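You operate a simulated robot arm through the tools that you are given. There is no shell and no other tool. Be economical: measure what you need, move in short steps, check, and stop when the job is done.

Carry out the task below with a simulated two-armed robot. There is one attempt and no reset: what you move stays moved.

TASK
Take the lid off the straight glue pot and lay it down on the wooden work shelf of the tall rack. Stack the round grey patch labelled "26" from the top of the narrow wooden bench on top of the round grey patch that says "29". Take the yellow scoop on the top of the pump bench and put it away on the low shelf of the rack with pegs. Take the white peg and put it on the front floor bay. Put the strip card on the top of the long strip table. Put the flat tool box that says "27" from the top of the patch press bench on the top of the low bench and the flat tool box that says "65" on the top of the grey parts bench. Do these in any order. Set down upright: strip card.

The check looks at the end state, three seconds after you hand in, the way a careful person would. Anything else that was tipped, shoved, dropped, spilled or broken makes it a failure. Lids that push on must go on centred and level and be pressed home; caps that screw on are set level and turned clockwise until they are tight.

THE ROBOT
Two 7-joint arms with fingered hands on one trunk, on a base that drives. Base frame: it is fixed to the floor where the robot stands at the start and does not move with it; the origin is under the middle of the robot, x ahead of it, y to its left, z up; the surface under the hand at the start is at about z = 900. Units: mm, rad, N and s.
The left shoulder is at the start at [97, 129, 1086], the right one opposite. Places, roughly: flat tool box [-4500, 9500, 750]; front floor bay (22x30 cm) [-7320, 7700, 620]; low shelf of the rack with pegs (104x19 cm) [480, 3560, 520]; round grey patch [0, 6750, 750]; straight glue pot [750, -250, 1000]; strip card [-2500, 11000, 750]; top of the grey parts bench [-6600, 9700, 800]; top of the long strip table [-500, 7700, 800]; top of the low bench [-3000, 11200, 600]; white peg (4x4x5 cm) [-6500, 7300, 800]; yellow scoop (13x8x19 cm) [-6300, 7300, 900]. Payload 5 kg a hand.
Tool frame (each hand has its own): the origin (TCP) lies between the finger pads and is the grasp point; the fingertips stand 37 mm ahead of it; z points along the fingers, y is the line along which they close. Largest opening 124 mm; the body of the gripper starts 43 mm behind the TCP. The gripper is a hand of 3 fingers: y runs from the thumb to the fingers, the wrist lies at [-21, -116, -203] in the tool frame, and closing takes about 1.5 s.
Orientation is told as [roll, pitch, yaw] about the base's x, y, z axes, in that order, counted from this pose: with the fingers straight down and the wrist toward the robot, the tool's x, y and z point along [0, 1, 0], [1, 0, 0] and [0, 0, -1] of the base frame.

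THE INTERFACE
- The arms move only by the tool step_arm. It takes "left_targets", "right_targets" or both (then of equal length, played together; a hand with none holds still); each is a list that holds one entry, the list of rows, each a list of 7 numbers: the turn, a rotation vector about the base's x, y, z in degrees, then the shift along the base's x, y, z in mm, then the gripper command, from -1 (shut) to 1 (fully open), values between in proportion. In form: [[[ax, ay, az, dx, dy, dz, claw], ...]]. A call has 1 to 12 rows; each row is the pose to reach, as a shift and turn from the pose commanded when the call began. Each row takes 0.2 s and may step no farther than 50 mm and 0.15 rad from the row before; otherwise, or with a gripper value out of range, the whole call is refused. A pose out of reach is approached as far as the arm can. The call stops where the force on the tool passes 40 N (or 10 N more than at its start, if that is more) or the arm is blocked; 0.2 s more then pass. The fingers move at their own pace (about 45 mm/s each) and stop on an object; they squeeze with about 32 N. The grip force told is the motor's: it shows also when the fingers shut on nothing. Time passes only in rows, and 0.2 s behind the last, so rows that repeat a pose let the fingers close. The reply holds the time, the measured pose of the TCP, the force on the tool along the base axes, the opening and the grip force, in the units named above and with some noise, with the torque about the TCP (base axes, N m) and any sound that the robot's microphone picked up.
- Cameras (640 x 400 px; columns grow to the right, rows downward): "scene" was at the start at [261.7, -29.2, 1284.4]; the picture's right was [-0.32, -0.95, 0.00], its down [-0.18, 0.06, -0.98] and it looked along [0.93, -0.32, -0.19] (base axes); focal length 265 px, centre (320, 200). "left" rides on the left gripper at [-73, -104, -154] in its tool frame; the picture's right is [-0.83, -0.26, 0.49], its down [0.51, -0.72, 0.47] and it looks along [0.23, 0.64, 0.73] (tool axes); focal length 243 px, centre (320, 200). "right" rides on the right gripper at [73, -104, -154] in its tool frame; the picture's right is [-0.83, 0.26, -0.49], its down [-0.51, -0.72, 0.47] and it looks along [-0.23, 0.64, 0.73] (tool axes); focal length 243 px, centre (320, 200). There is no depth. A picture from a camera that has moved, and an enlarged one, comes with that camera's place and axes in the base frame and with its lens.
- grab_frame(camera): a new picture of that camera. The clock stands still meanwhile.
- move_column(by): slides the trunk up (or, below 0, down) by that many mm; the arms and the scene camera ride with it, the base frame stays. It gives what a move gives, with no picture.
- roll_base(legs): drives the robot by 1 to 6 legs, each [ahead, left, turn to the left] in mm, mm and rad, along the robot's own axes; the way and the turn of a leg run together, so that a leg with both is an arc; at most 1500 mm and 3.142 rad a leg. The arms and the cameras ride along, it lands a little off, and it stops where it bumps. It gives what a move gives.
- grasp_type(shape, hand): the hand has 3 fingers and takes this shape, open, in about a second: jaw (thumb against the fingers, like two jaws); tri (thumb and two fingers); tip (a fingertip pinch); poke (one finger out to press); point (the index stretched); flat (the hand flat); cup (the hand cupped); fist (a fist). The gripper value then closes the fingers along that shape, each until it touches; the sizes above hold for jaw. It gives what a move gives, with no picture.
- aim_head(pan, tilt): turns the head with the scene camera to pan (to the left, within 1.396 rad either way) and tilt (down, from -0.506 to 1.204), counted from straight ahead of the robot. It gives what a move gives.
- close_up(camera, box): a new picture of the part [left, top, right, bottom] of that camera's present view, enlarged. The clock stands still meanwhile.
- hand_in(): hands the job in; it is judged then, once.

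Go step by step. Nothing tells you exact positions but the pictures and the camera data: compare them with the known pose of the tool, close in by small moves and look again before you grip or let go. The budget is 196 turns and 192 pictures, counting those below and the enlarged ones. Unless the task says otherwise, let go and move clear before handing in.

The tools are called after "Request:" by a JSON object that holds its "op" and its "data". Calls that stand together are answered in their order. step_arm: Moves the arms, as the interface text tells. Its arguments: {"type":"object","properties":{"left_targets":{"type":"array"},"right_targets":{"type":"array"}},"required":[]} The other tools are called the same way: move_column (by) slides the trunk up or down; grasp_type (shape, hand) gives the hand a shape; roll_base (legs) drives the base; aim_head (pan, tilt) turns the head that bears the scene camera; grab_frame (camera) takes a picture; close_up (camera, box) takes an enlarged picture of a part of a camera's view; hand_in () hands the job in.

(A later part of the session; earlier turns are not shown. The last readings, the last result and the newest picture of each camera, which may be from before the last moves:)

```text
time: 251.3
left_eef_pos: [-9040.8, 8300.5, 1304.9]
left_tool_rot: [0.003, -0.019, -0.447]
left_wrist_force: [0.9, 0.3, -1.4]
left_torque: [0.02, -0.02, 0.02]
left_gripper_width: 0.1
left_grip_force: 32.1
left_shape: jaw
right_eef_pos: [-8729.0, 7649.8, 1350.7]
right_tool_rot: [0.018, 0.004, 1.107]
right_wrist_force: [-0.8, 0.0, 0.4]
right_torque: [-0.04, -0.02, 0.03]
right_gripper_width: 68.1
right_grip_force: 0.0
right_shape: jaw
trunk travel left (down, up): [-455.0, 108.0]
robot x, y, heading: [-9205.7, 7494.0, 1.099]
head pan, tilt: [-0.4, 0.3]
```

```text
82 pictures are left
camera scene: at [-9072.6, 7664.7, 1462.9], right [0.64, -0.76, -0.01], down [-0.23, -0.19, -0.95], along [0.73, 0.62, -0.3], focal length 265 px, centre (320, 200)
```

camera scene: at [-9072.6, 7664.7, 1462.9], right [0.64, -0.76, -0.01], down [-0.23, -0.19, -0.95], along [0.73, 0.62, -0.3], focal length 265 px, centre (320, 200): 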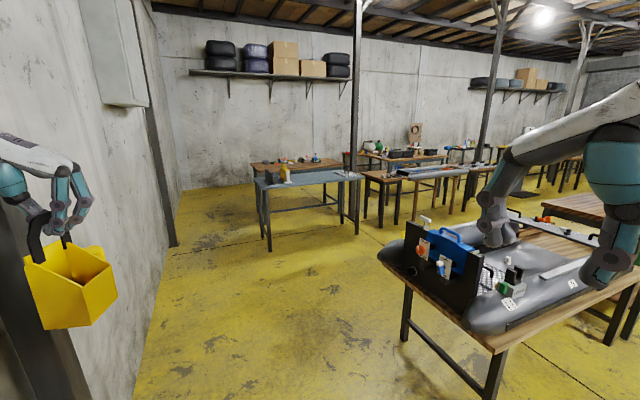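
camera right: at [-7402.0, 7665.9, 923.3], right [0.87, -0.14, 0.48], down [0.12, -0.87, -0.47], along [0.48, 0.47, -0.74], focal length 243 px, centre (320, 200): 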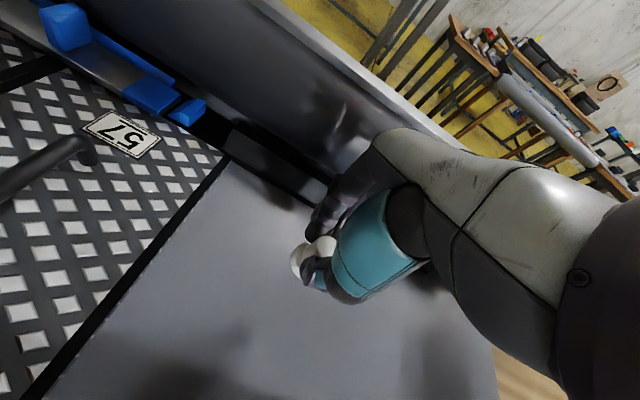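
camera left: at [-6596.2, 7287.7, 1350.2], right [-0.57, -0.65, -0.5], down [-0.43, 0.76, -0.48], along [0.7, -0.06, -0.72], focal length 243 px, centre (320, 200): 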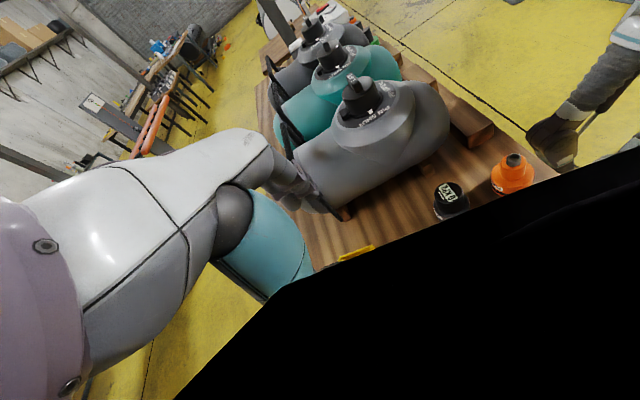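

The left elbow met a wall column. Shift right 230 mm and drive forward through the passage.

Request:
{"op": "roll_base", "data": {"legs": [[0, -230, 0.008], [1050, 0, 0], [950, 0, 0]]}}

Request:
{"op": "aim_head", "data": {"pan": -0.9, "tilt": 0.35}}

Request:
{"op": "grab_frame", "data": {"camera": "scene"}}

```text
time: 263.5
left_eef_pos: [-7895.4, 9965.5, 1304.7]
left_tool_rot: [0.004, -0.022, -0.464]
left_wrist_force: [-0.1, 0.3, -0.9]
left_torque: [0.03, 0.0, -0.03]
left_gripper_width: 0.3
left_grip_force: 31.9
left_shape: jaw
right_eef_pos: [-7596.1, 9309.8, 1352.4]
right_tool_rot: [0.012, 0.005, 1.088]
right_wrist_force: [0.0, -1.0, 0.2]
right_torque: [-0.02, 0.03, -0.03]
right_gripper_width: 67.7
right_grip_force: 0.1
right_shape: jaw
trunk travel left (down, up): [-455.0, 108.0]
robot x, y, heading: [-8068.5, 9162.7, 1.083]
head pan, tilt: [-0.4, 0.3]
```

```text
time: 264.4
left_eef_pos: [-7896.3, 9966.7, 1301.7]
left_tool_rot: [0.005, -0.023, -0.464]
left_wrist_force: [0.3, 0.3, -2.2]
left_torque: [0.0, 0.0, -0.04]
left_gripper_width: 0.0
left_grip_force: 32.2
left_shape: jaw
right_eef_pos: [-7597.0, 9309.4, 1351.0]
right_tool_rot: [0.01, 0.005, 1.088]
right_wrist_force: [-0.5, -0.1, -0.3]
right_torque: [-0.02, 0.04, -0.02]
right_gripper_width: 68.1
right_grip_force: 0.1
right_shape: jaw
trunk travel left (down, up): [-455.0, 108.0]
robot x, y, heading: [-8070.1, 9162.9, 1.081]
head pan, tilt: [-0.901, 0.351]
```

```text
81 pictures are left
camera scene: at [-7920.1, 9289.0, 1458.2], right [0.18, -0.98, 0.0], down [-0.34, -0.06, -0.94], along [0.92, 0.17, -0.34], focal length 265 px, centre (320, 200)
```

scene: 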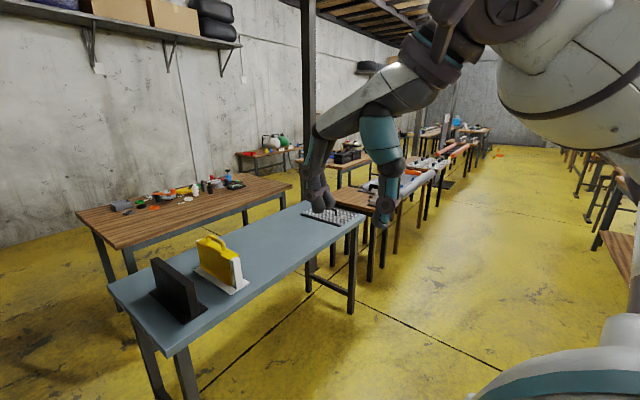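

The grey parts bench is ahead-right. Retract the scoop a bit and slide right along the aisle to the patch press bench.

Request:
{"op": "step_arm", "data": {"left_targets": [[[0, 0, 0, -29, -31, 0, -1], [0, 0, 0, -58, -63, 0, -1], [0, 0, 0, -87, -95, 0, -1], [0, 0, 0, -116, -126, 0, -1], [0, 0, 0, -145, -158, 0, -1], [0, 0, 0, -174, -189, 0, -1], [0, 0, 0, -203, -221, 0, -1], [0, 0, 0, -203, -221, 0, -1]]]}}

Request:
{"op": "roll_base", "data": {"legs": [[0, 0, 0.026], [0, -1450, 0], [0, -1450, 0]]}}

Request:
{"op": "aim_head", "data": {"pan": -0.2, "tilt": 0.35}}

Request:
{"op": "grab_frame", "data": {"camera": "scene"}}

```text
time: 266.2
left_eef_pos: [-8094.3, 9744.7, 1304.7]
left_tool_rot: [0.001, -0.023, -0.462]
left_wrist_force: [0.7, -0.1, -1.9]
left_torque: [0.04, 0.06, -0.04]
left_gripper_width: 0.0
left_grip_force: 31.7
left_shape: jaw
right_eef_pos: [-7595.8, 9310.9, 1352.3]
right_tool_rot: [0.012, 0.008, 1.088]
right_wrist_force: [0.1, 0.4, -1.1]
right_torque: [-0.07, 0.06, 0.01]
right_gripper_width: 67.9
right_grip_force: 0.0
right_shape: jaw
trunk travel left (down, up): [-455.0, 108.0]
robot x, y, heading: [-8071.3, 9163.0, 1.081]
head pan, tilt: [-0.901, 0.351]
```

```text
time: 292.0
left_eef_pos: [-5502.8, 8514.7, 1303.4]
left_tool_rot: [0.003, -0.023, -0.395]
left_wrist_force: [0.1, -0.2, -1.0]
left_torque: [0.03, -0.03, 0.0]
left_gripper_width: 0.0
left_grip_force: 32.1
left_shape: jaw
right_eef_pos: [-4975.1, 8114.2, 1352.7]
right_tool_rot: [0.01, 0.006, 1.155]
right_wrist_force: [-0.4, -0.4, 0.3]
right_torque: [0.0, -0.02, 0.01]
right_gripper_width: 67.8
right_grip_force: 0.0
right_shape: jaw
trunk travel left (down, up): [-455.0, 108.0]
robot x, y, heading: [-5437.7, 7935.2, 1.146]
head pan, tilt: [-0.901, 0.351]
```

```text
time: 293.1
left_eef_pos: [-5500.9, 8513.6, 1304.3]
left_tool_rot: [0.004, -0.025, -0.396]
left_wrist_force: [-0.1, 0.6, -2.1]
left_torque: [0.02, 0.0, -0.01]
left_gripper_width: 0.0
left_grip_force: 32.0
left_shape: jaw
right_eef_pos: [-4974.0, 8113.9, 1351.5]
right_tool_rot: [0.01, 0.006, 1.155]
right_wrist_force: [0.3, 0.4, -0.3]
right_torque: [0.01, -0.02, 0.0]
right_gripper_width: 68.0
right_grip_force: 0.1
right_shape: jaw
trunk travel left (down, up): [-455.0, 108.0]
robot x, y, heading: [-5438.6, 7932.3, 1.149]
head pan, tilt: [-0.201, 0.351]
```

```text
80 pictures are left
camera scene: at [-5331.8, 8124.0, 1458.2], right [0.81, -0.58, 0.0], down [-0.2, -0.28, -0.94], along [0.55, 0.76, -0.34], focal length 265 px, centre (320, 200)
```

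scene: 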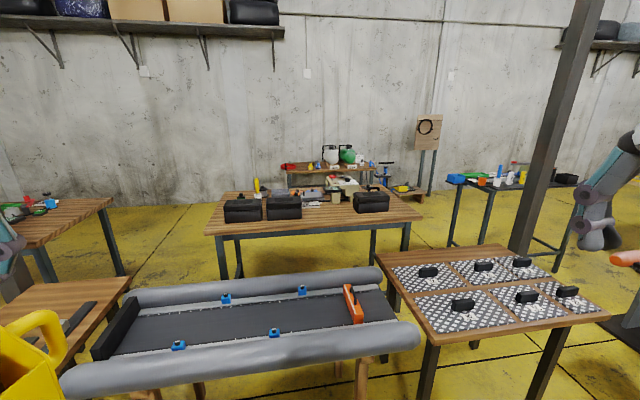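

The flat tool boxes are on the bench behind the tube stand. Close-up for labels.

Request:
{"op": "close_up", "data": {"camera": "scene", "box": [200, 130, 440, 250]}}

```text
2.67 times, centred on (320, 190) of scene
camera zoom: at [-5331.8, 8124.0, 1458.2], right [0.81, -0.58, 0.0], down [-0.2, -0.28, -0.94], along [0.55, 0.76, -0.34], focal length 707 px, centre (320, 227)
```

zoom: 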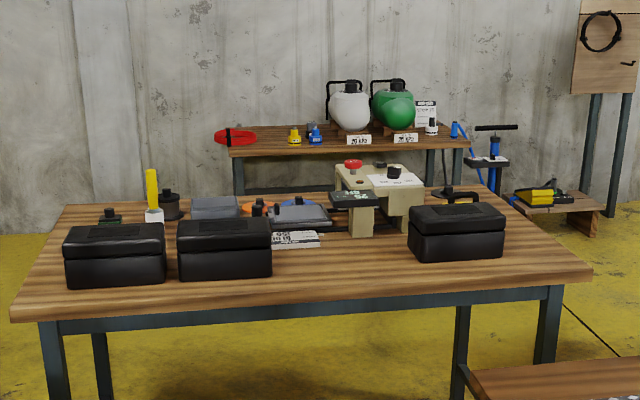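

I can't reach that bench from this aisle (tube stand in between); I'll come round later. First the patches: slide right along the aisle to the narrow wooden bench.

Request:
{"op": "roll_base", "data": {"legs": [[0, 0, -0.05], [0, -1450, 0], [0, -1450, 0], [0, -1450, 0], [0, -500, 0]]}}

Request:
{"op": "aim_head", "data": {"pan": 0.0, "tilt": 0.35}}

Request:
{"op": "grab_frame", "data": {"camera": "scene"}}

```text
time: 335.6
left_eef_pos: [-1177.3, 6349.5, 1304.0]
left_tool_rot: [0.003, -0.025, -0.417]
left_wrist_force: [-0.9, 0.2, -1.1]
left_torque: [0.03, 0.03, 0.01]
left_gripper_width: 0.1
left_grip_force: 32.3
left_shape: jaw
right_eef_pos: [-656.8, 5941.5, 1352.8]
right_tool_rot: [0.01, 0.003, 1.134]
right_wrist_force: [0.7, 0.2, 0.0]
right_torque: [-0.04, 0.02, -0.04]
right_gripper_width: 67.8
right_grip_force: 0.0
right_shape: jaw
trunk travel left (down, up): [-455.0, 108.0]
robot x, y, heading: [-1123.2, 5763.9, 1.131]
head pan, tilt: [-0.201, 0.351]
```

```text
time: 336.3
left_eef_pos: [-1175.9, 6351.3, 1303.3]
left_tool_rot: [0.004, -0.021, -0.417]
left_wrist_force: [-0.3, 0.5, -0.3]
left_torque: [0.02, -0.02, -0.01]
left_gripper_width: 0.0
left_grip_force: 31.8
left_shape: jaw
right_eef_pos: [-657.7, 5941.4, 1352.8]
right_tool_rot: [0.011, 0.006, 1.137]
right_wrist_force: [0.2, 0.2, -0.6]
right_torque: [-0.01, 0.0, 0.0]
right_gripper_width: 67.9
right_grip_force: 0.1
right_shape: jaw
trunk travel left (down, up): [-455.0, 108.0]
robot x, y, heading: [-1122.0, 5767.9, 1.131]
head pan, tilt: [0.0, 0.351]
```

```text
78 pictures are left
camera scene: at [-1030.4, 5966.6, 1458.2], right [0.9, -0.43, 0.0], down [-0.15, -0.31, -0.94], along [0.4, 0.85, -0.34], focal length 265 px, centre (320, 200)
```

scene: 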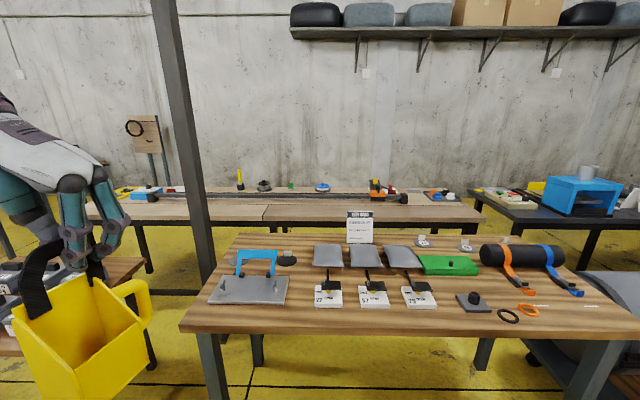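

This is the narrow wooden bench; the long strip table is behind it. Close-ups to find the round grey patches.

Request:
{"op": "close_up", "data": {"camera": "scene", "box": [200, 200, 400, 325]}}

Request:
{"op": "close_up", "data": {"camera": "scene", "box": [380, 210, 580, 335]}}

```text
3.20 times, centred on (300, 262) of scene
camera zoom: at [-1030.4, 5966.6, 1458.2], right [0.9, -0.43, 0.0], down [-0.15, -0.31, -0.94], along [0.4, 0.85, -0.34], focal length 848 px, centre (384, 0)
```

zoom: 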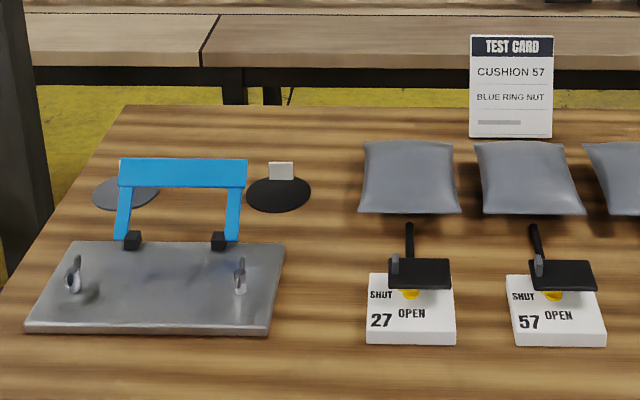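

```text
3.20 times, centred on (480, 272) of scene
camera zoom: at [-1030.4, 5966.6, 1458.2], right [0.9, -0.43, 0.0], down [-0.15, -0.31, -0.94], along [0.4, 0.85, -0.34], focal length 848 px, centre (-192, -32)
```

zoom: 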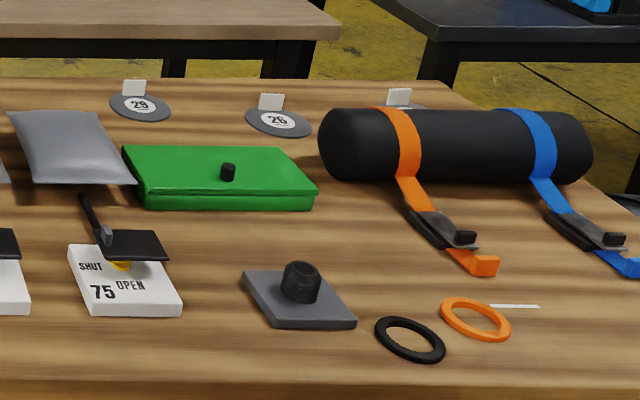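

Patches "29" at ≈(14,6873) and "26" at ≈(180,6741), each with an upright white tab to pinch. Shift right and drive up to the bench.

Request:
{"op": "roll_base", "data": {"legs": [[0, -430, -0.02], [400, 0, 0], [170, 0, 0]]}}

Request:
{"op": "aim_head", "data": {"pan": -0.25, "tilt": 0.7}}

Request:
{"op": "grab_frame", "data": {"camera": "scene"}}

```text
time: 343.8
left_eef_pos: [-525.8, 6663.6, 1305.2]
left_tool_rot: [0.006, -0.023, -0.434]
left_wrist_force: [0.6, -1.0, -1.9]
left_torque: [0.08, -0.03, 0.0]
left_gripper_width: 0.0
left_grip_force: 31.9
left_shape: jaw
right_eef_pos: [-14.7, 6243.8, 1354.9]
right_tool_rot: [0.009, 0.002, 1.117]
right_wrist_force: [-0.5, -0.2, -0.3]
right_torque: [0.06, -0.01, -0.01]
right_gripper_width: 67.6
right_grip_force: 0.1
right_shape: jaw
trunk travel left (down, up): [-455.0, 108.0]
robot x, y, heading: [-480.5, 6089.0, 1.112]
head pan, tilt: [0.0, 0.351]
```

```text
time: 344.6
left_eef_pos: [-522.7, 6668.6, 1303.1]
left_tool_rot: [0.002, -0.022, -0.436]
left_wrist_force: [0.7, 0.6, -1.5]
left_torque: [0.02, -0.02, -0.01]
left_gripper_width: 0.2
left_grip_force: 32.4
left_shape: jaw
right_eef_pos: [-12.3, 6249.8, 1351.5]
right_tool_rot: [0.011, 0.006, 1.118]
right_wrist_force: [0.5, -0.1, -0.5]
right_torque: [-0.02, 0.01, 0.01]
right_gripper_width: 68.0
right_grip_force: 0.0
right_shape: jaw
trunk travel left (down, up): [-455.0, 108.0]
robot x, y, heading: [-482.9, 6090.0, 1.111]
head pan, tilt: [-0.25, 0.7]
```

```text
75 pictures are left
camera scene: at [-370.6, 6263.3, 1426.7], right [0.76, -0.65, 0.0], down [-0.42, -0.49, -0.76], along [0.5, 0.58, -0.64], focal length 265 px, centre (320, 200)
```

scene: 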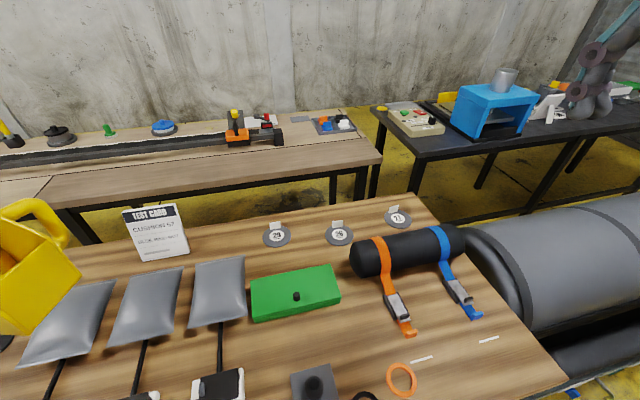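

Triangulating both views gives bench z≈842; "26" at ≈(26,6639), "29" at ≈(-119,6752). Bring the right hand above "26".

Request:
{"op": "step_arm", "data": {"right_targets": [[[0, 0, 0, 3.5, 33, -30, 0.1], [0, 0, 0, 7, 67, -60, 0], [0, 0, 0, 10.5, 100, -90, -0.2], [0, 0, 0, 14, 133, -120, -0.3], [0, 0, 0, 17.5, 167, -150, -0.3], [0, 0, 0, 21, 200, -180, -0.3], [0, 0, 0, 24.5, 233, -210, -0.3], [0, 0, 0, 28, 267, -240, -0.3], [0, 0, 0, 31.5, 300, -270, -0.3], [0, 0, 0, 35, 333, -300, -0.3], [0, 0, 0, 38.5, 367, -330, -0.3], [0, 0, 0, 42, 400, -360, -0.3]]]}}

Request:
{"op": "grab_frame", "data": {"camera": "right"}}

Request:
{"op": "close_up", "data": {"camera": "scene", "box": [240, 170, 440, 295]}}

```text
time: 347.2
left_eef_pos: [-524.7, 6670.1, 1302.5]
left_tool_rot: [0.001, -0.025, -0.435]
left_wrist_force: [0.8, 1.6, -1.6]
left_torque: [0.0, 0.02, -0.02]
left_gripper_width: 0.0
left_grip_force: 32.2
left_shape: jaw
right_eef_pos: [30.9, 6647.5, 992.6]
right_tool_rot: [0.009, 0.007, 1.12]
right_wrist_force: [0.3, 0.3, -0.4]
right_torque: [-0.02, 0.03, 0.0]
right_gripper_width: 44.0
right_grip_force: 0.1
right_shape: jaw
trunk travel left (down, up): [-455.0, 108.0]
robot x, y, heading: [-478.7, 6085.5, 1.11]
head pan, tilt: [-0.25, 0.7]
```

```text
74 pictures are left
camera right: at [-77.8, 6587.0, 1146.3], right [0.87, -0.13, 0.48], down [0.13, -0.87, -0.47], along [0.48, 0.47, -0.74], focal length 243 px, centre (320, 200)
```

right: 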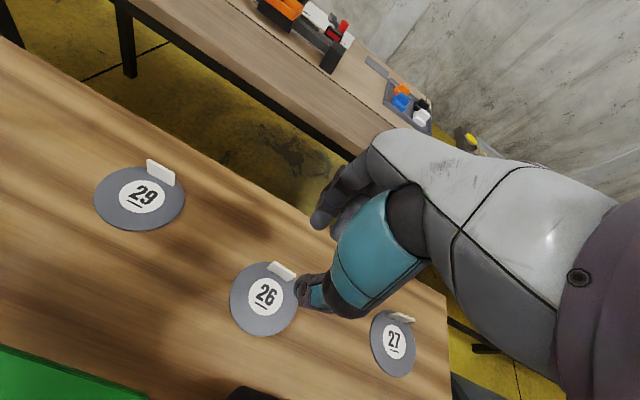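

```text
3.20 times, centred on (340, 232) of scene
camera zoom: at [-370.4, 6264.9, 1426.3], right [0.76, -0.65, 0.0], down [-0.42, -0.49, -0.76], along [0.5, 0.58, -0.65], focal length 848 px, centre (256, 96)
```

zoom: 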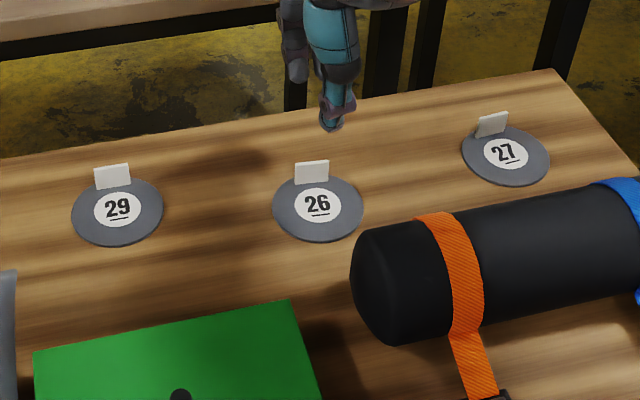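

Tab triangulated at ≈(41,6663), z≈835–860. Move over it and descend to tips z≈842.

Request:
{"op": "step_arm", "data": {"right_targets": [[[0, 0, 0, 10, 15, -20, -0.3], [0, 0, 0, 10, 15, -55, -0.3], [0, 0, 0, 10, 15, -90, -0.3], [0, 0, 0, 10, 15, -113, -0.3], [0, 0, 0, 10, 15, -113, -0.3]]]}}

Request:
{"op": "close_up", "data": {"camera": "right", "box": [220, 180, 420, 340]}}

Request:
{"op": "close_up", "data": {"camera": "scene", "box": [280, 150, 400, 260]}}

```text
time: 348.4
left_eef_pos: [-525.8, 6666.3, 1304.8]
left_tool_rot: [0.004, -0.024, -0.434]
left_wrist_force: [-0.6, -0.6, -1.0]
left_torque: [0.04, 0.03, -0.04]
left_gripper_width: 0.1
left_grip_force: 31.8
left_shape: jaw
right_eef_pos: [39.5, 6664.0, 882.3]
right_tool_rot: [0.011, 0.001, 1.119]
right_wrist_force: [0.1, -0.8, 16.3]
right_torque: [-0.59, 0.32, -0.01]
right_gripper_width: 44.6
right_grip_force: 0.0
right_shape: jaw
trunk travel left (down, up): [-455.0, 108.0]
robot x, y, heading: [-477.8, 6080.4, 1.112]
head pan, tilt: [-0.25, 0.7]
```

```text
2.50 times, centred on (320, 260) of right
camera zoom: at [-69.8, 6600.2, 1036.5], right [0.87, -0.13, 0.48], down [0.14, -0.87, -0.48], along [0.48, 0.48, -0.73], focal length 606 px, centre (320, 50)
```

zoom: 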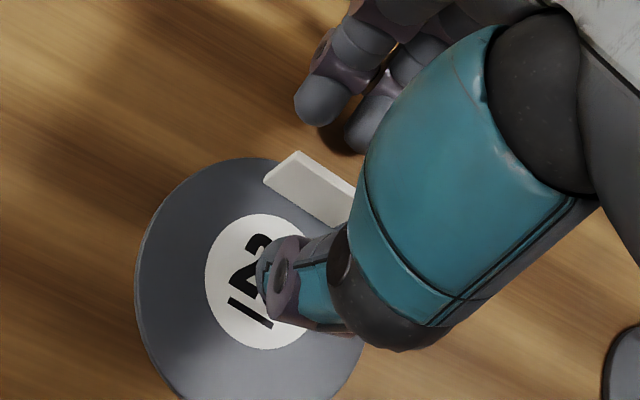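

```text
3.64 times, centred on (340, 205) of scene
camera zoom: at [-372.6, 6260.5, 1427.4], right [0.76, -0.65, 0.0], down [-0.42, -0.49, -0.77], along [0.5, 0.58, -0.64], focal length 964 px, centre (247, 182)
```

zoom: 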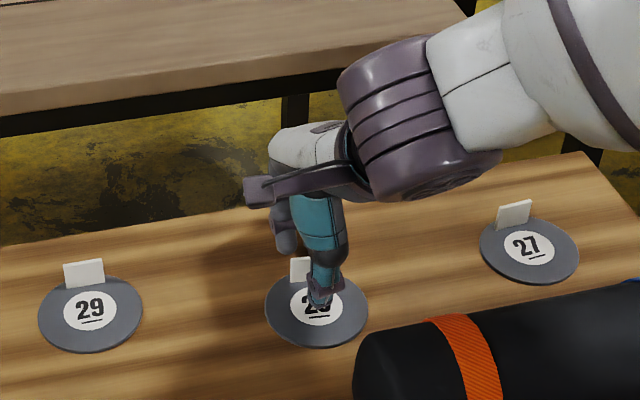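

The thumb touches the patch. Raise 4 mm and close on the tab.

Request:
{"op": "step_arm", "data": {"right_targets": [[[0, 0, 0, 0, 0, 4, -0.3], [0, 0, 0, 0, 0, 4, -0.6], [0, 0, 0, 0, 0, 4, -1], [0, 0, 0, 0, 0, 4, -1], [0, 0, 0, 0, 0, 4, -1], [0, 0, 0, 0, 0, 15, -1], [0, 0, 0, 0, 0, 35, -1], [0, 0, 0, 0, 0, 60, -1], [0, 0, 0, 0, 0, 60, -1]]]}}

Request:
{"op": "grab_frame", "data": {"camera": "right"}}

Request:
{"op": "close_up", "data": {"camera": "scene", "box": [240, 140, 400, 260]}}

```text
time: 350.4
left_eef_pos: [-524.7, 6667.7, 1303.2]
left_tool_rot: [0.003, -0.022, -0.433]
left_wrist_force: [0.4, 0.2, -1.3]
left_torque: [0.06, 0.03, -0.01]
left_gripper_width: 0.0
left_grip_force: 31.6
left_shape: jaw
right_eef_pos: [41.6, 6664.4, 938.1]
right_tool_rot: [0.012, 0.006, 1.116]
right_wrist_force: [-0.1, 0.5, -0.3]
right_torque: [0.0, 0.02, 0.0]
right_gripper_width: 6.0
right_grip_force: 31.7
right_shape: jaw
trunk travel left (down, up): [-455.0, 108.0]
robot x, y, heading: [-482.0, 6086.8, 1.11]
head pan, tilt: [-0.25, 0.7]
```

```text
70 pictures are left
camera right: at [-67.6, 6602.2, 1093.7], right [0.87, -0.13, 0.48], down [0.13, -0.87, -0.47], along [0.48, 0.47, -0.74], focal length 243 px, centre (320, 200)
```

right: 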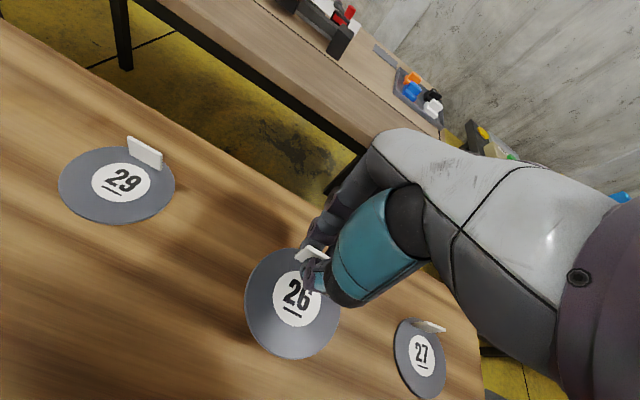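

```text
3.33 times, centred on (320, 200) of scene
camera zoom: at [-370.8, 6262.6, 1426.7], right [0.76, -0.65, 0.0], down [-0.42, -0.49, -0.76], along [0.5, 0.58, -0.64], focal length 884 px, centre (320, 200)
```

zoom: 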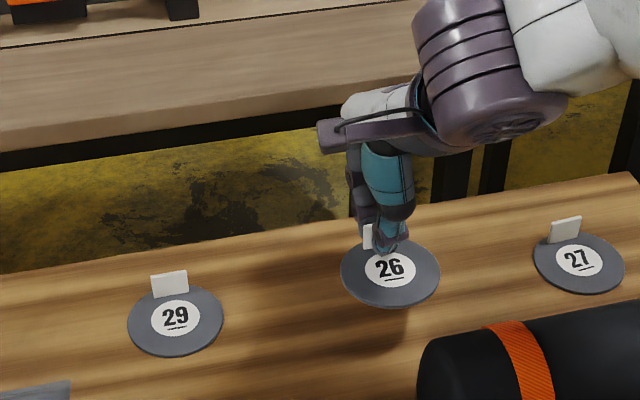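

"26" is held level. To avoid "29"'s own tab, I'll yaw the hand +60° so the tabs don't clash, and hold "26" over "29", 12 mm toward me.

Request:
{"op": "step_arm", "data": {"right_targets": [[[0, 0, 8.5, -26.7, 14.9, 10, -1], [0, 0, 17, -53.4, 29.8, 15, -1], [0, 0, 25.5, -80.1, 44.7, 15, -1], [0, 0, 34, -106.8, 59.6, 15, -1], [0, 0, 42.5, -133.5, 74.5, 15, -1], [0, 0, 51, -160, 89, 15, -1], [0, 0, 59.5, -187, 104, 15, -1], [0, 0, 59.5, -187, 104, 15, -1]]]}}

Request:
{"op": "grab_frame", "data": {"camera": "right"}}

Request:
{"op": "close_up", "data": {"camera": "scene", "box": [200, 150, 360, 270]}}

```text
time: 352.2
left_eef_pos: [-524.6, 6666.3, 1304.8]
left_tool_rot: [0.004, -0.022, -0.435]
left_wrist_force: [-0.2, 0.8, -1.1]
left_torque: [0.03, 0.0, 0.0]
left_gripper_width: 0.2
left_grip_force: 33.0
left_shape: jaw
right_eef_pos: [-147.6, 6765.2, 954.6]
right_tool_rot: [0.01, 0.005, 2.158]
right_wrist_force: [0.7, 0.0, -0.6]
right_torque: [0.02, 0.01, 0.01]
right_gripper_width: 5.6
right_grip_force: 31.8
right_shape: jaw
trunk travel left (down, up): [-455.0, 108.0]
robot x, y, heading: [-484.3, 6084.2, 1.11]
head pan, tilt: [-0.25, 0.7]
```

```text
68 pictures are left
camera right: at [-150.5, 6640.6, 1109.3], right [0.55, 0.68, 0.48], down [0.82, -0.33, -0.47], along [-0.17, 0.65, -0.74], focal length 243 px, centre (320, 200)
```

right: 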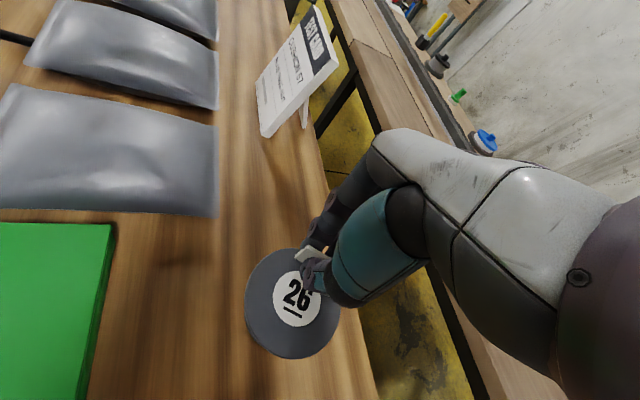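

```text
3.33 times, centred on (280, 210) of scene
camera zoom: at [-371.1, 6261.5, 1427.0], right [0.76, -0.65, 0.0], down [-0.42, -0.49, -0.77], along [0.5, 0.58, -0.64], focal length 884 px, centre (453, 167)
```

zoom: 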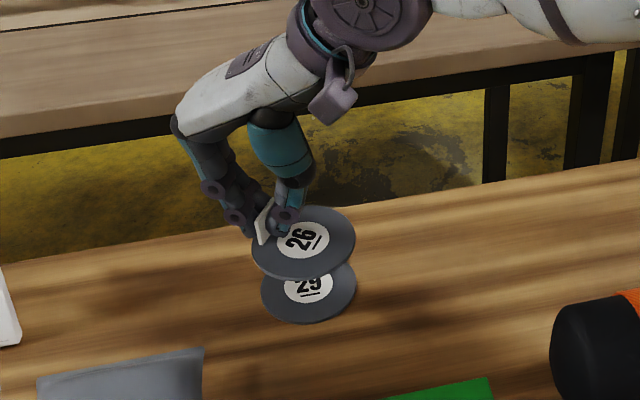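

Offset is right (≈15 mm toward me). Lower onto "29".

Request:
{"op": "step_arm", "data": {"right_targets": [[[0, 0, 0, 1, 1, -25, -1], [0, 0, 0, 1, 1, -45, -1], [0, 0, 0, 1, 1, -54, -1], [0, 0, 0, 1, 1, -58, -1], [0, 0, 0, 1, 1, -60, -1], [0, 0, 0, 1, 1, -62, -1], [0, 0, 0, 1, 1, -64, -1], [0, 0, 0, 1, 1, -64, -1]]]}}

Request:
{"op": "close_up", "data": {"camera": "scene", "box": [200, 170, 360, 290]}}

```text
time: 354.0
left_eef_pos: [-524.3, 6667.4, 1305.0]
left_tool_rot: [0.003, -0.023, -0.436]
left_wrist_force: [-0.3, -0.2, -1.1]
left_torque: [0.02, -0.03, -0.04]
left_gripper_width: 0.0
left_grip_force: 32.2
left_shape: jaw
right_eef_pos: [-146.6, 6768.3, 891.4]
right_tool_rot: [0.01, 0.004, 2.157]
right_wrist_force: [0.4, 0.8, -0.4]
right_torque: [0.05, -0.01, -0.02]
right_gripper_width: 5.6
right_grip_force: 32.6
right_shape: jaw
trunk travel left (down, up): [-455.0, 108.0]
robot x, y, heading: [-480.0, 6083.7, 1.111]
head pan, tilt: [-0.25, 0.7]
```

```text
3.33 times, centred on (280, 230) of scene
camera zoom: at [-371.1, 6262.2, 1426.8], right [0.76, -0.65, 0.0], down [-0.42, -0.49, -0.76], along [0.5, 0.58, -0.64], focal length 884 px, centre (453, 100)
```

zoom: 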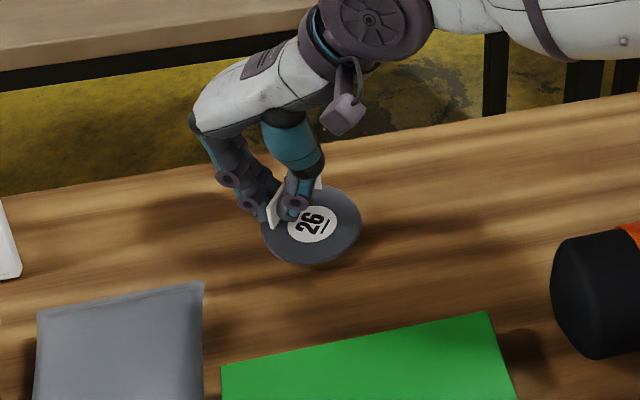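

Nearly there; a few more 1.5 mm steps.

Request:
{"op": "step_arm", "data": {"right_targets": [[[0, 0, 0, 0, 0, -1.5, -1], [0, 0, 0, 0, 0, -3, -1], [0, 0, 0, 0, 0, -4.5, -1], [0, 0, 0, 0, 0, -6, -1], [0, 0, 0, 0, 0, -6, -1]]]}}

```text
time: 355.2
left_eef_pos: [-524.4, 6665.9, 1304.7]
left_tool_rot: [0.004, -0.022, -0.434]
left_wrist_force: [0.0, -0.7, -1.6]
left_torque: [0.03, -0.02, 0.01]
left_gripper_width: 0.0
left_grip_force: 31.9
left_shape: jaw
right_eef_pos: [-146.2, 6768.3, 886.2]
right_tool_rot: [0.011, 0.005, 2.154]
right_wrist_force: [0.5, -0.9, 6.6]
right_torque: [-0.03, -0.02, -0.02]
right_gripper_width: 6.0
right_grip_force: 32.1
right_shape: jaw
trunk travel left (down, up): [-455.0, 108.0]
robot x, y, heading: [-485.4, 6086.0, 1.113]
head pan, tilt: [-0.25, 0.7]
```

Contact. Open slightly and lift clear.

Request:
{"op": "step_arm", "data": {"right_targets": [[[0, 0, 0, 0, 0, 1, -0.8], [0, 0, 0, 0, 0, 1, -0.6], [0, 0, 0, 0, 0, 1, -0.6], [0, 0, 0, 0, 0, 15, -0.6], [0, 0, 0, 0, 0, 50, -0.6], [0, 0, 0, 0, 0, 95, -0.6], [0, 0, 0, 0, 0, 140, -0.6], [0, 0, 0, 0, 0, 140, -0.6]]]}}

Request:
{"op": "close_up", "data": {"camera": "scene", "box": [200, 170, 360, 290]}}

```text
time: 357.0
left_eef_pos: [-524.6, 6668.5, 1303.4]
left_tool_rot: [0.002, -0.023, -0.434]
left_wrist_force: [-0.1, 0.5, -1.7]
left_torque: [0.04, 0.01, 0.02]
left_gripper_width: 0.0
left_grip_force: 31.8
left_shape: jaw
right_eef_pos: [-145.0, 6770.1, 1027.0]
right_tool_rot: [0.013, 0.005, 2.156]
right_wrist_force: [-0.9, 0.7, 0.2]
right_torque: [0.0, -0.03, -0.01]
right_gripper_width: 24.8
right_grip_force: 0.0
right_shape: jaw
trunk travel left (down, up): [-455.0, 108.0]
robot x, y, heading: [-482.6, 6090.5, 1.111]
head pan, tilt: [-0.25, 0.7]
```

```text
3.33 times, centred on (280, 230) of scene
camera zoom: at [-370.7, 6262.7, 1426.6], right [0.76, -0.65, 0.0], down [-0.42, -0.49, -0.76], along [0.5, 0.58, -0.64], focal length 884 px, centre (453, 100)
```

zoom: 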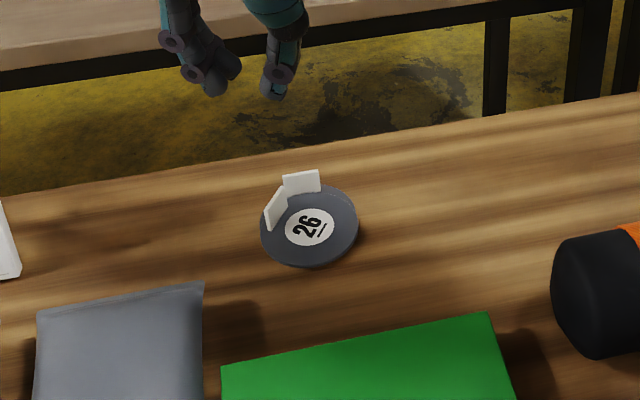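

"26" sits flat on "29". Tuck the right arm, raise the trunk for clearance, back out, and slide left toward the far-end passage.

Request:
{"op": "step_arm", "data": {"right_targets": [[[0, 0, -5, 10.2, -35.7, 25, 0], [0, 0, -10, 20.5, -71.5, 50, 0], [0, 0, -15, 30.7, -107, 75, 0], [0, 0, -20, 41, -143, 100, 0], [0, 0, -25, 51, -179, 125, 0], [0, 0, -30, 61.5, -214, 150, 0], [0, 0, -35, 71.7, -250, 175, 0], [0, 0, -40, 82, -286, 200, 0], [0, 0, -45, 92, -322, 225, 0], [0, 0, -50, 102.5, -357, 250, 0], [0, 0, -55, 113, -393, 275, 0], [0, 0, -59.5, 123, -429, 300, 0]]]}}

Request:
{"op": "move_column", "data": {"by": 100}}

Request:
{"op": "roll_base", "data": {"legs": [[-560, 0, -0.004], [0, 1450, 0], [0, 1450, 0], [0, 1450, 0], [0, 1450, 0], [0, 1450, 0]]}}

Request:
{"op": "aim_head", "data": {"pan": 0.3, "tilt": 0.35}}

Request:
{"op": "grab_frame", "data": {"camera": "scene"}}

```text
time: 359.6
left_eef_pos: [-523.5, 6664.9, 1305.7]
left_tool_rot: [0.004, -0.022, -0.434]
left_wrist_force: [0.2, 0.2, -1.0]
left_torque: [0.07, 0.01, -0.02]
left_gripper_width: 0.4
left_grip_force: 32.0
left_shape: jaw
right_eef_pos: [-21.8, 6337.3, 1325.7]
right_tool_rot: [0.011, 0.004, 1.117]
right_wrist_force: [1.1, -0.4, -0.9]
right_torque: [0.03, 0.01, -0.01]
right_gripper_width: 61.6
right_grip_force: 0.1
right_shape: jaw
trunk travel left (down, up): [-455.0, 108.0]
robot x, y, heading: [-477.4, 6084.3, 1.109]
head pan, tilt: [-0.25, 0.7]
```

```text
time: 360.9
left_eef_pos: [-524.9, 6668.5, 1402.5]
left_tool_rot: [0.001, -0.023, -0.432]
left_wrist_force: [0.6, 0.0, -1.9]
left_torque: [0.03, -0.01, -0.01]
left_gripper_width: 0.0
left_grip_force: 31.5
left_shape: jaw
right_eef_pos: [-23.0, 6339.2, 1423.0]
right_tool_rot: [0.011, 0.005, 1.118]
right_wrist_force: [-0.3, 0.0, -0.5]
right_torque: [-0.04, 0.0, 0.0]
right_gripper_width: 61.7
right_grip_force: 0.1
right_shape: jaw
trunk travel left (down, up): [-555.0, 8.0]
robot x, y, heading: [-479.0, 6085.4, 1.113]
head pan, tilt: [-0.25, 0.7]
```

```text
time: 426.3
left_eef_pos: [-7295.7, 9326.8, 1403.3]
left_tool_rot: [0.003, -0.022, -0.377]
left_wrist_force: [-0.2, -0.2, -1.7]
left_torque: [0.03, 0.01, -0.01]
left_gripper_width: 0.2
left_grip_force: 31.9
left_shape: jaw
right_eef_pos: [-6777.5, 9027.7, 1424.9]
right_tool_rot: [0.011, 0.003, 1.174]
right_wrist_force: [0.5, 0.1, 0.1]
right_torque: [-0.04, 0.03, 0.0]
right_gripper_width: 61.6
right_grip_force: 0.0
right_shape: jaw
trunk travel left (down, up): [-555.0, 8.0]
robot x, y, heading: [-7220.5, 8751.4, 1.167]
head pan, tilt: [-0.25, 0.7]
```

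```text
time: 427.3
left_eef_pos: [-7296.7, 9327.2, 1403.8]
left_tool_rot: [0.004, -0.022, -0.379]
left_wrist_force: [-0.6, 0.4, -0.6]
left_torque: [0.05, 0.01, -0.02]
left_gripper_width: 0.1
left_grip_force: 31.8
left_shape: jaw
right_eef_pos: [-6777.4, 9027.0, 1424.5]
right_tool_rot: [0.012, 0.005, 1.173]
right_wrist_force: [0.3, -0.1, -1.1]
right_torque: [0.02, -0.02, 0.01]
right_gripper_width: 61.6
right_grip_force: 0.0
right_shape: jaw
trunk travel left (down, up): [-555.0, 8.0]
robot x, y, heading: [-7223.5, 8750.1, 1.164]
head pan, tilt: [0.3, 0.351]
```

```text
64 pictures are left
camera scene: at [-7197.3, 8876.8, 1580.3], right [0.99, -0.11, 0.0], down [-0.04, -0.34, -0.94], along [0.1, 0.93, -0.34], focal length 265 px, centre (320, 200)
```

scene: 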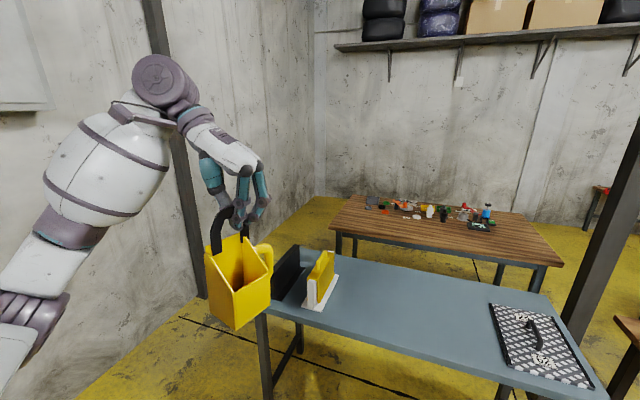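

The benches here stand close behind each other, so I must go along the left wall to the rear aisle. Facing +e1 and sliding sideways keeps me narrow enough to pass the column.

Request:
{"op": "roll_base", "data": {"legs": [[0, 0, -1.628], [-1050, 0, 0], [0, 1400, 0], [0, 1400, 0]]}}

Request:
{"op": "aim_head", "data": {"pan": 0.0, "tilt": 0.3}}

Request:
{"op": "grab_frame", "data": {"camera": "scene"}}

```text
time: 461.1
left_eef_pos: [-6256.8, 11781.3, 1403.3]
left_tool_rot: [0.005, -0.024, -2.031]
left_wrist_force: [0.4, -0.2, -0.9]
left_torque: [0.0, -0.04, 0.03]
left_gripper_width: 0.0
left_grip_force: 32.0
left_shape: jaw
right_eef_pos: [-6597.9, 11286.5, 1425.3]
right_tool_rot: [0.01, 0.004, -0.476]
right_wrist_force: [-0.4, -0.3, 0.7]
right_torque: [0.03, 0.0, -0.03]
right_gripper_width: 61.5
right_grip_force: 0.0
right_shape: jaw
trunk travel left (down, up): [-555.0, 8.0]
robot x, y, heading: [-6842.5, 11751.3, -0.491]
head pan, tilt: [0.3, 0.351]
```

```text
time: 461.9
left_eef_pos: [-6256.5, 11779.8, 1403.0]
left_tool_rot: [0.004, -0.023, -2.03]
left_wrist_force: [0.5, 0.5, -1.0]
left_torque: [0.01, -0.09, 0.01]
left_gripper_width: 0.0
left_grip_force: 32.2
left_shape: jaw
right_eef_pos: [-6599.1, 11288.3, 1424.4]
right_tool_rot: [0.011, 0.005, -0.479]
right_wrist_force: [-0.8, -0.5, -0.2]
right_torque: [-0.02, -0.01, 0.0]
right_gripper_width: 61.7
right_grip_force: 0.1
right_shape: jaw
trunk travel left (down, up): [-555.0, 8.0]
robot x, y, heading: [-6839.5, 11752.2, -0.487]
head pan, tilt: [0.0, 0.3]
```

```text
63 pictures are left
camera scene: at [-6723.7, 11688.6, 1585.1], right [-0.47, -0.88, 0.0], down [-0.26, 0.14, -0.96], along [0.85, -0.44, -0.3], focal length 265 px, centre (320, 200)
```

scene: 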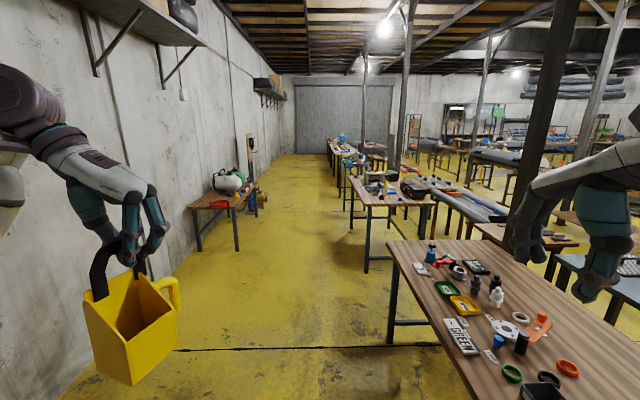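

I'm in the rear aisle: low bench with pumps at left ahead, the patch press bench at right. Drive along and turn to face the press bench from behind.

Request:
{"op": "roll_base", "data": {"legs": [[0, 0, 0.023], [1450, 0, 0], [1450, 0, 0], [0, 0, -1.57]]}}

Request:
{"op": "aim_head", "data": {"pan": -0.1, "tilt": 0.5}}

Request:
{"op": "grab_frame", "data": {"camera": "scene"}}

```text
time: 480.2
left_eef_pos: [-4191.3, 9833.7, 1404.3]
left_tool_rot: [0.002, -0.026, 2.694]
left_wrist_force: [0.1, 0.7, -1.5]
left_torque: [-0.05, 0.0, -0.01]
left_gripper_width: 0.1
left_grip_force: 32.0
left_shape: jaw
right_eef_pos: [-4687.0, 10169.5, 1424.1]
right_tool_rot: [0.01, 0.004, -2.037]
right_wrist_force: [0.2, 0.1, 0.9]
right_torque: [0.01, 0.01, 0.02]
right_gripper_width: 61.7
right_grip_force: 0.0
right_shape: jaw
trunk travel left (down, up): [-555.0, 8.0]
robot x, y, heading: [-4227.7, 10420.2, -2.047]
head pan, tilt: [0.0, 0.3]
```

```text
time: 481.0
left_eef_pos: [-4191.4, 9834.7, 1403.7]
left_tool_rot: [0.004, -0.023, 2.692]
left_wrist_force: [0.2, -1.5, -1.5]
left_torque: [-0.01, 0.01, 0.04]
left_gripper_width: 0.1
left_grip_force: 32.4
left_shape: jaw
right_eef_pos: [-4688.2, 10170.2, 1425.0]
right_tool_rot: [0.011, 0.004, -2.04]
right_wrist_force: [0.5, -0.2, 0.4]
right_torque: [0.0, 0.01, 0.0]
right_gripper_width: 61.7
right_grip_force: 0.1
right_shape: jaw
trunk travel left (down, up): [-555.0, 8.0]
robot x, y, heading: [-4226.2, 10414.2, -2.048]
head pan, tilt: [-0.099, 0.499]
```

```text
62 pictures are left
camera scene: at [-4294.7, 10304.3, 1566.7], right [-0.84, 0.54, 0.0], down [0.26, 0.4, -0.88], along [-0.48, -0.74, -0.48], focal length 265 px, centre (320, 200)
```

scene: 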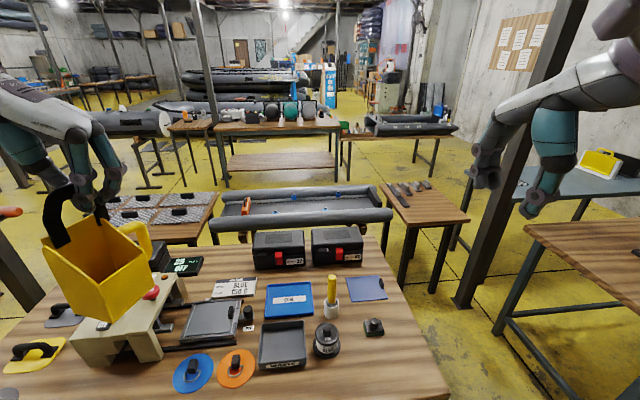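

The toolboxes' labelled sides face me now. Close-up.

Request:
{"op": "close_up", "data": {"camera": "scene", "box": [140, 210, 400, 380]}}

Request:
{"op": "close_up", "data": {"camera": "scene", "box": [245, 220, 385, 285]}}

```text
2.35 times, centred on (270, 295) of scene
camera zoom: at [-4294.7, 10304.3, 1566.7], right [-0.84, 0.54, 0.0], down [0.26, 0.4, -0.88], along [-0.48, -0.74, -0.48], focal length 624 px, centre (438, -24)
```

zoom: 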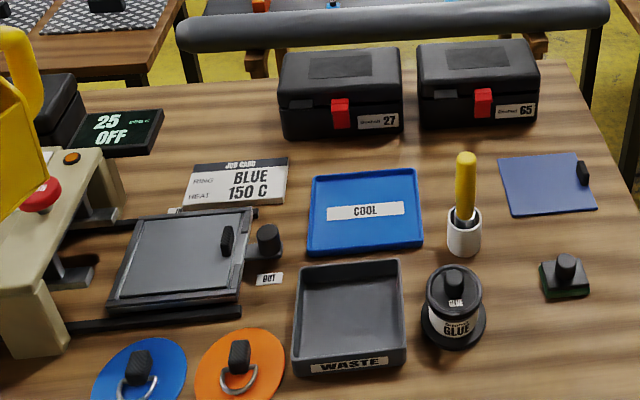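

```text
4.57 times, centred on (315, 252) of scene
camera zoom: at [-4294.7, 10304.3, 1566.7], right [-0.84, 0.54, 0.0], down [0.26, 0.4, -0.88], along [-0.48, -0.74, -0.48], focal length 1212 px, centre (343, -40)
```

zoom: 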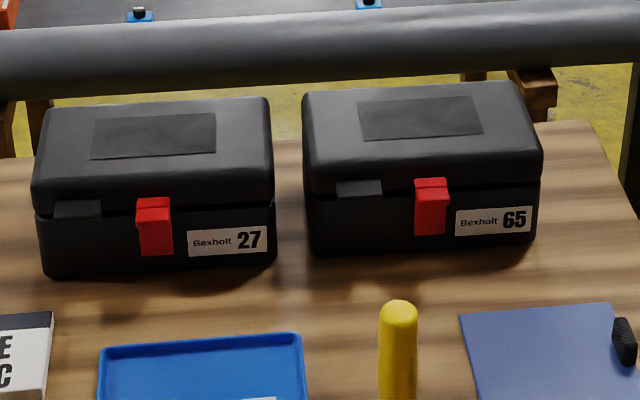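

Boxes 27 and 65 identified; they look about 19×13×8 cm. I'll move in and look with the right hand's camera to size them.

Request:
{"op": "roll_base", "data": {"legs": [[0, 130, 0.014], [120, 0, 0]]}}

Request:
{"op": "step_arm", "data": {"right_targets": [[[0, 0, 0, -11, -38, -22, 0.2], [0, 0, 0, -22, -76, -44, 0.4], [0, 0, 0, -33, -114, -66, 0.6], [0, 0, 0, -44, -152, -88, 0.8], [0, 0, 0, -55, -190, -110, 1], [0, 0, 0, -66, -228, -132, 1], [0, 0, 0, -77, -266, -154, 1], [0, 0, 0, -88, -304, -176, 1], [0, 0, 0, -99, -342, -198, 1], [0, 0, 0, -99, -342, -198, 1]]]}}

Request:
{"op": "grab_frame", "data": {"camera": "right"}}

Request:
{"op": "grab_frame", "data": {"camera": "scene"}}

```text
time: 483.6
left_eef_pos: [-4112.5, 9675.0, 1407.0]
left_tool_rot: [0.008, -0.024, 2.708]
left_wrist_force: [0.4, -0.1, -1.1]
left_torque: [-0.06, 0.03, 0.05]
left_gripper_width: 0.2
left_grip_force: 31.6
left_shape: jaw
right_eef_pos: [-4615.1, 10002.0, 1427.8]
right_tool_rot: [0.01, -0.003, -2.019]
right_wrist_force: [0.1, -0.3, -0.2]
right_torque: [-0.03, 0.03, -0.03]
right_gripper_width: 61.6
right_grip_force: 0.0
right_shape: jaw
trunk travel left (down, up): [-555.0, 8.0]
robot x, y, heading: [-4162.2, 10249.6, -2.026]
head pan, tilt: [-0.099, 0.499]
```

```text
time: 485.8
left_eef_pos: [-4114.7, 9669.9, 1404.6]
left_tool_rot: [0.005, -0.023, 2.711]
left_wrist_force: [-0.2, 0.1, -0.9]
left_torque: [-0.06, 0.02, 0.0]
left_gripper_width: 0.0
left_grip_force: 31.7
left_shape: jaw
right_eef_pos: [-4719.0, 9655.7, 1226.2]
right_tool_rot: [0.009, 0.004, -2.019]
right_wrist_force: [0.5, 0.7, 0.4]
right_torque: [0.0, 0.02, 0.0]
right_gripper_width: 123.5
right_grip_force: 0.0
right_shape: jaw
trunk travel left (down, up): [-555.0, 8.0]
robot x, y, heading: [-4165.4, 10249.1, -2.027]
head pan, tilt: [-0.099, 0.499]
```

```text
59 pictures are left
camera right: at [-4610.6, 9717.6, 1380.9], right [-0.87, 0.13, 0.48], down [-0.14, 0.87, -0.47], along [-0.48, -0.48, -0.74], focal length 243 px, centre (320, 200)
```

right: 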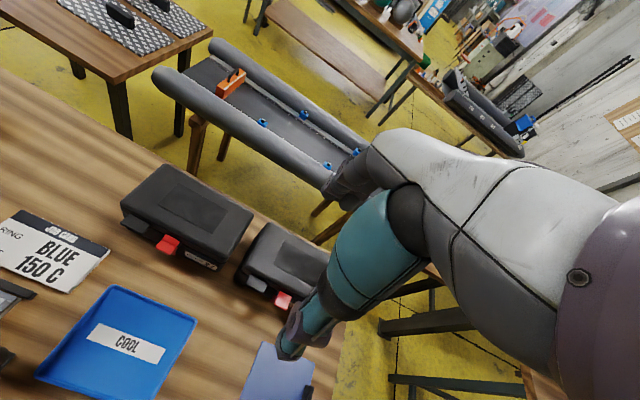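

```text
58 pictures are left
camera scene: at [-4228.0, 10139.5, 1566.9], right [-0.85, 0.53, 0.0], down [0.25, 0.41, -0.88], along [-0.46, -0.75, -0.48], focal length 265 px, centre (320, 200)
```

scene: 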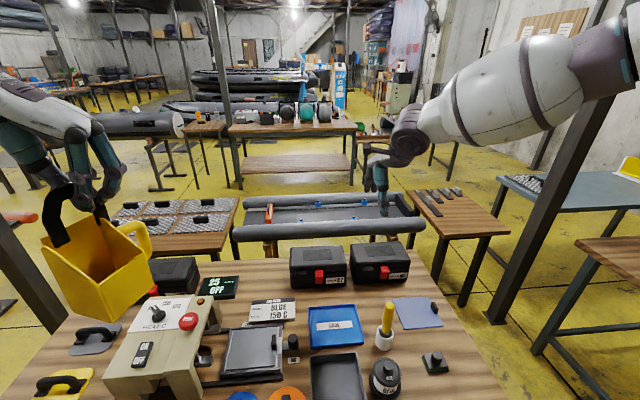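

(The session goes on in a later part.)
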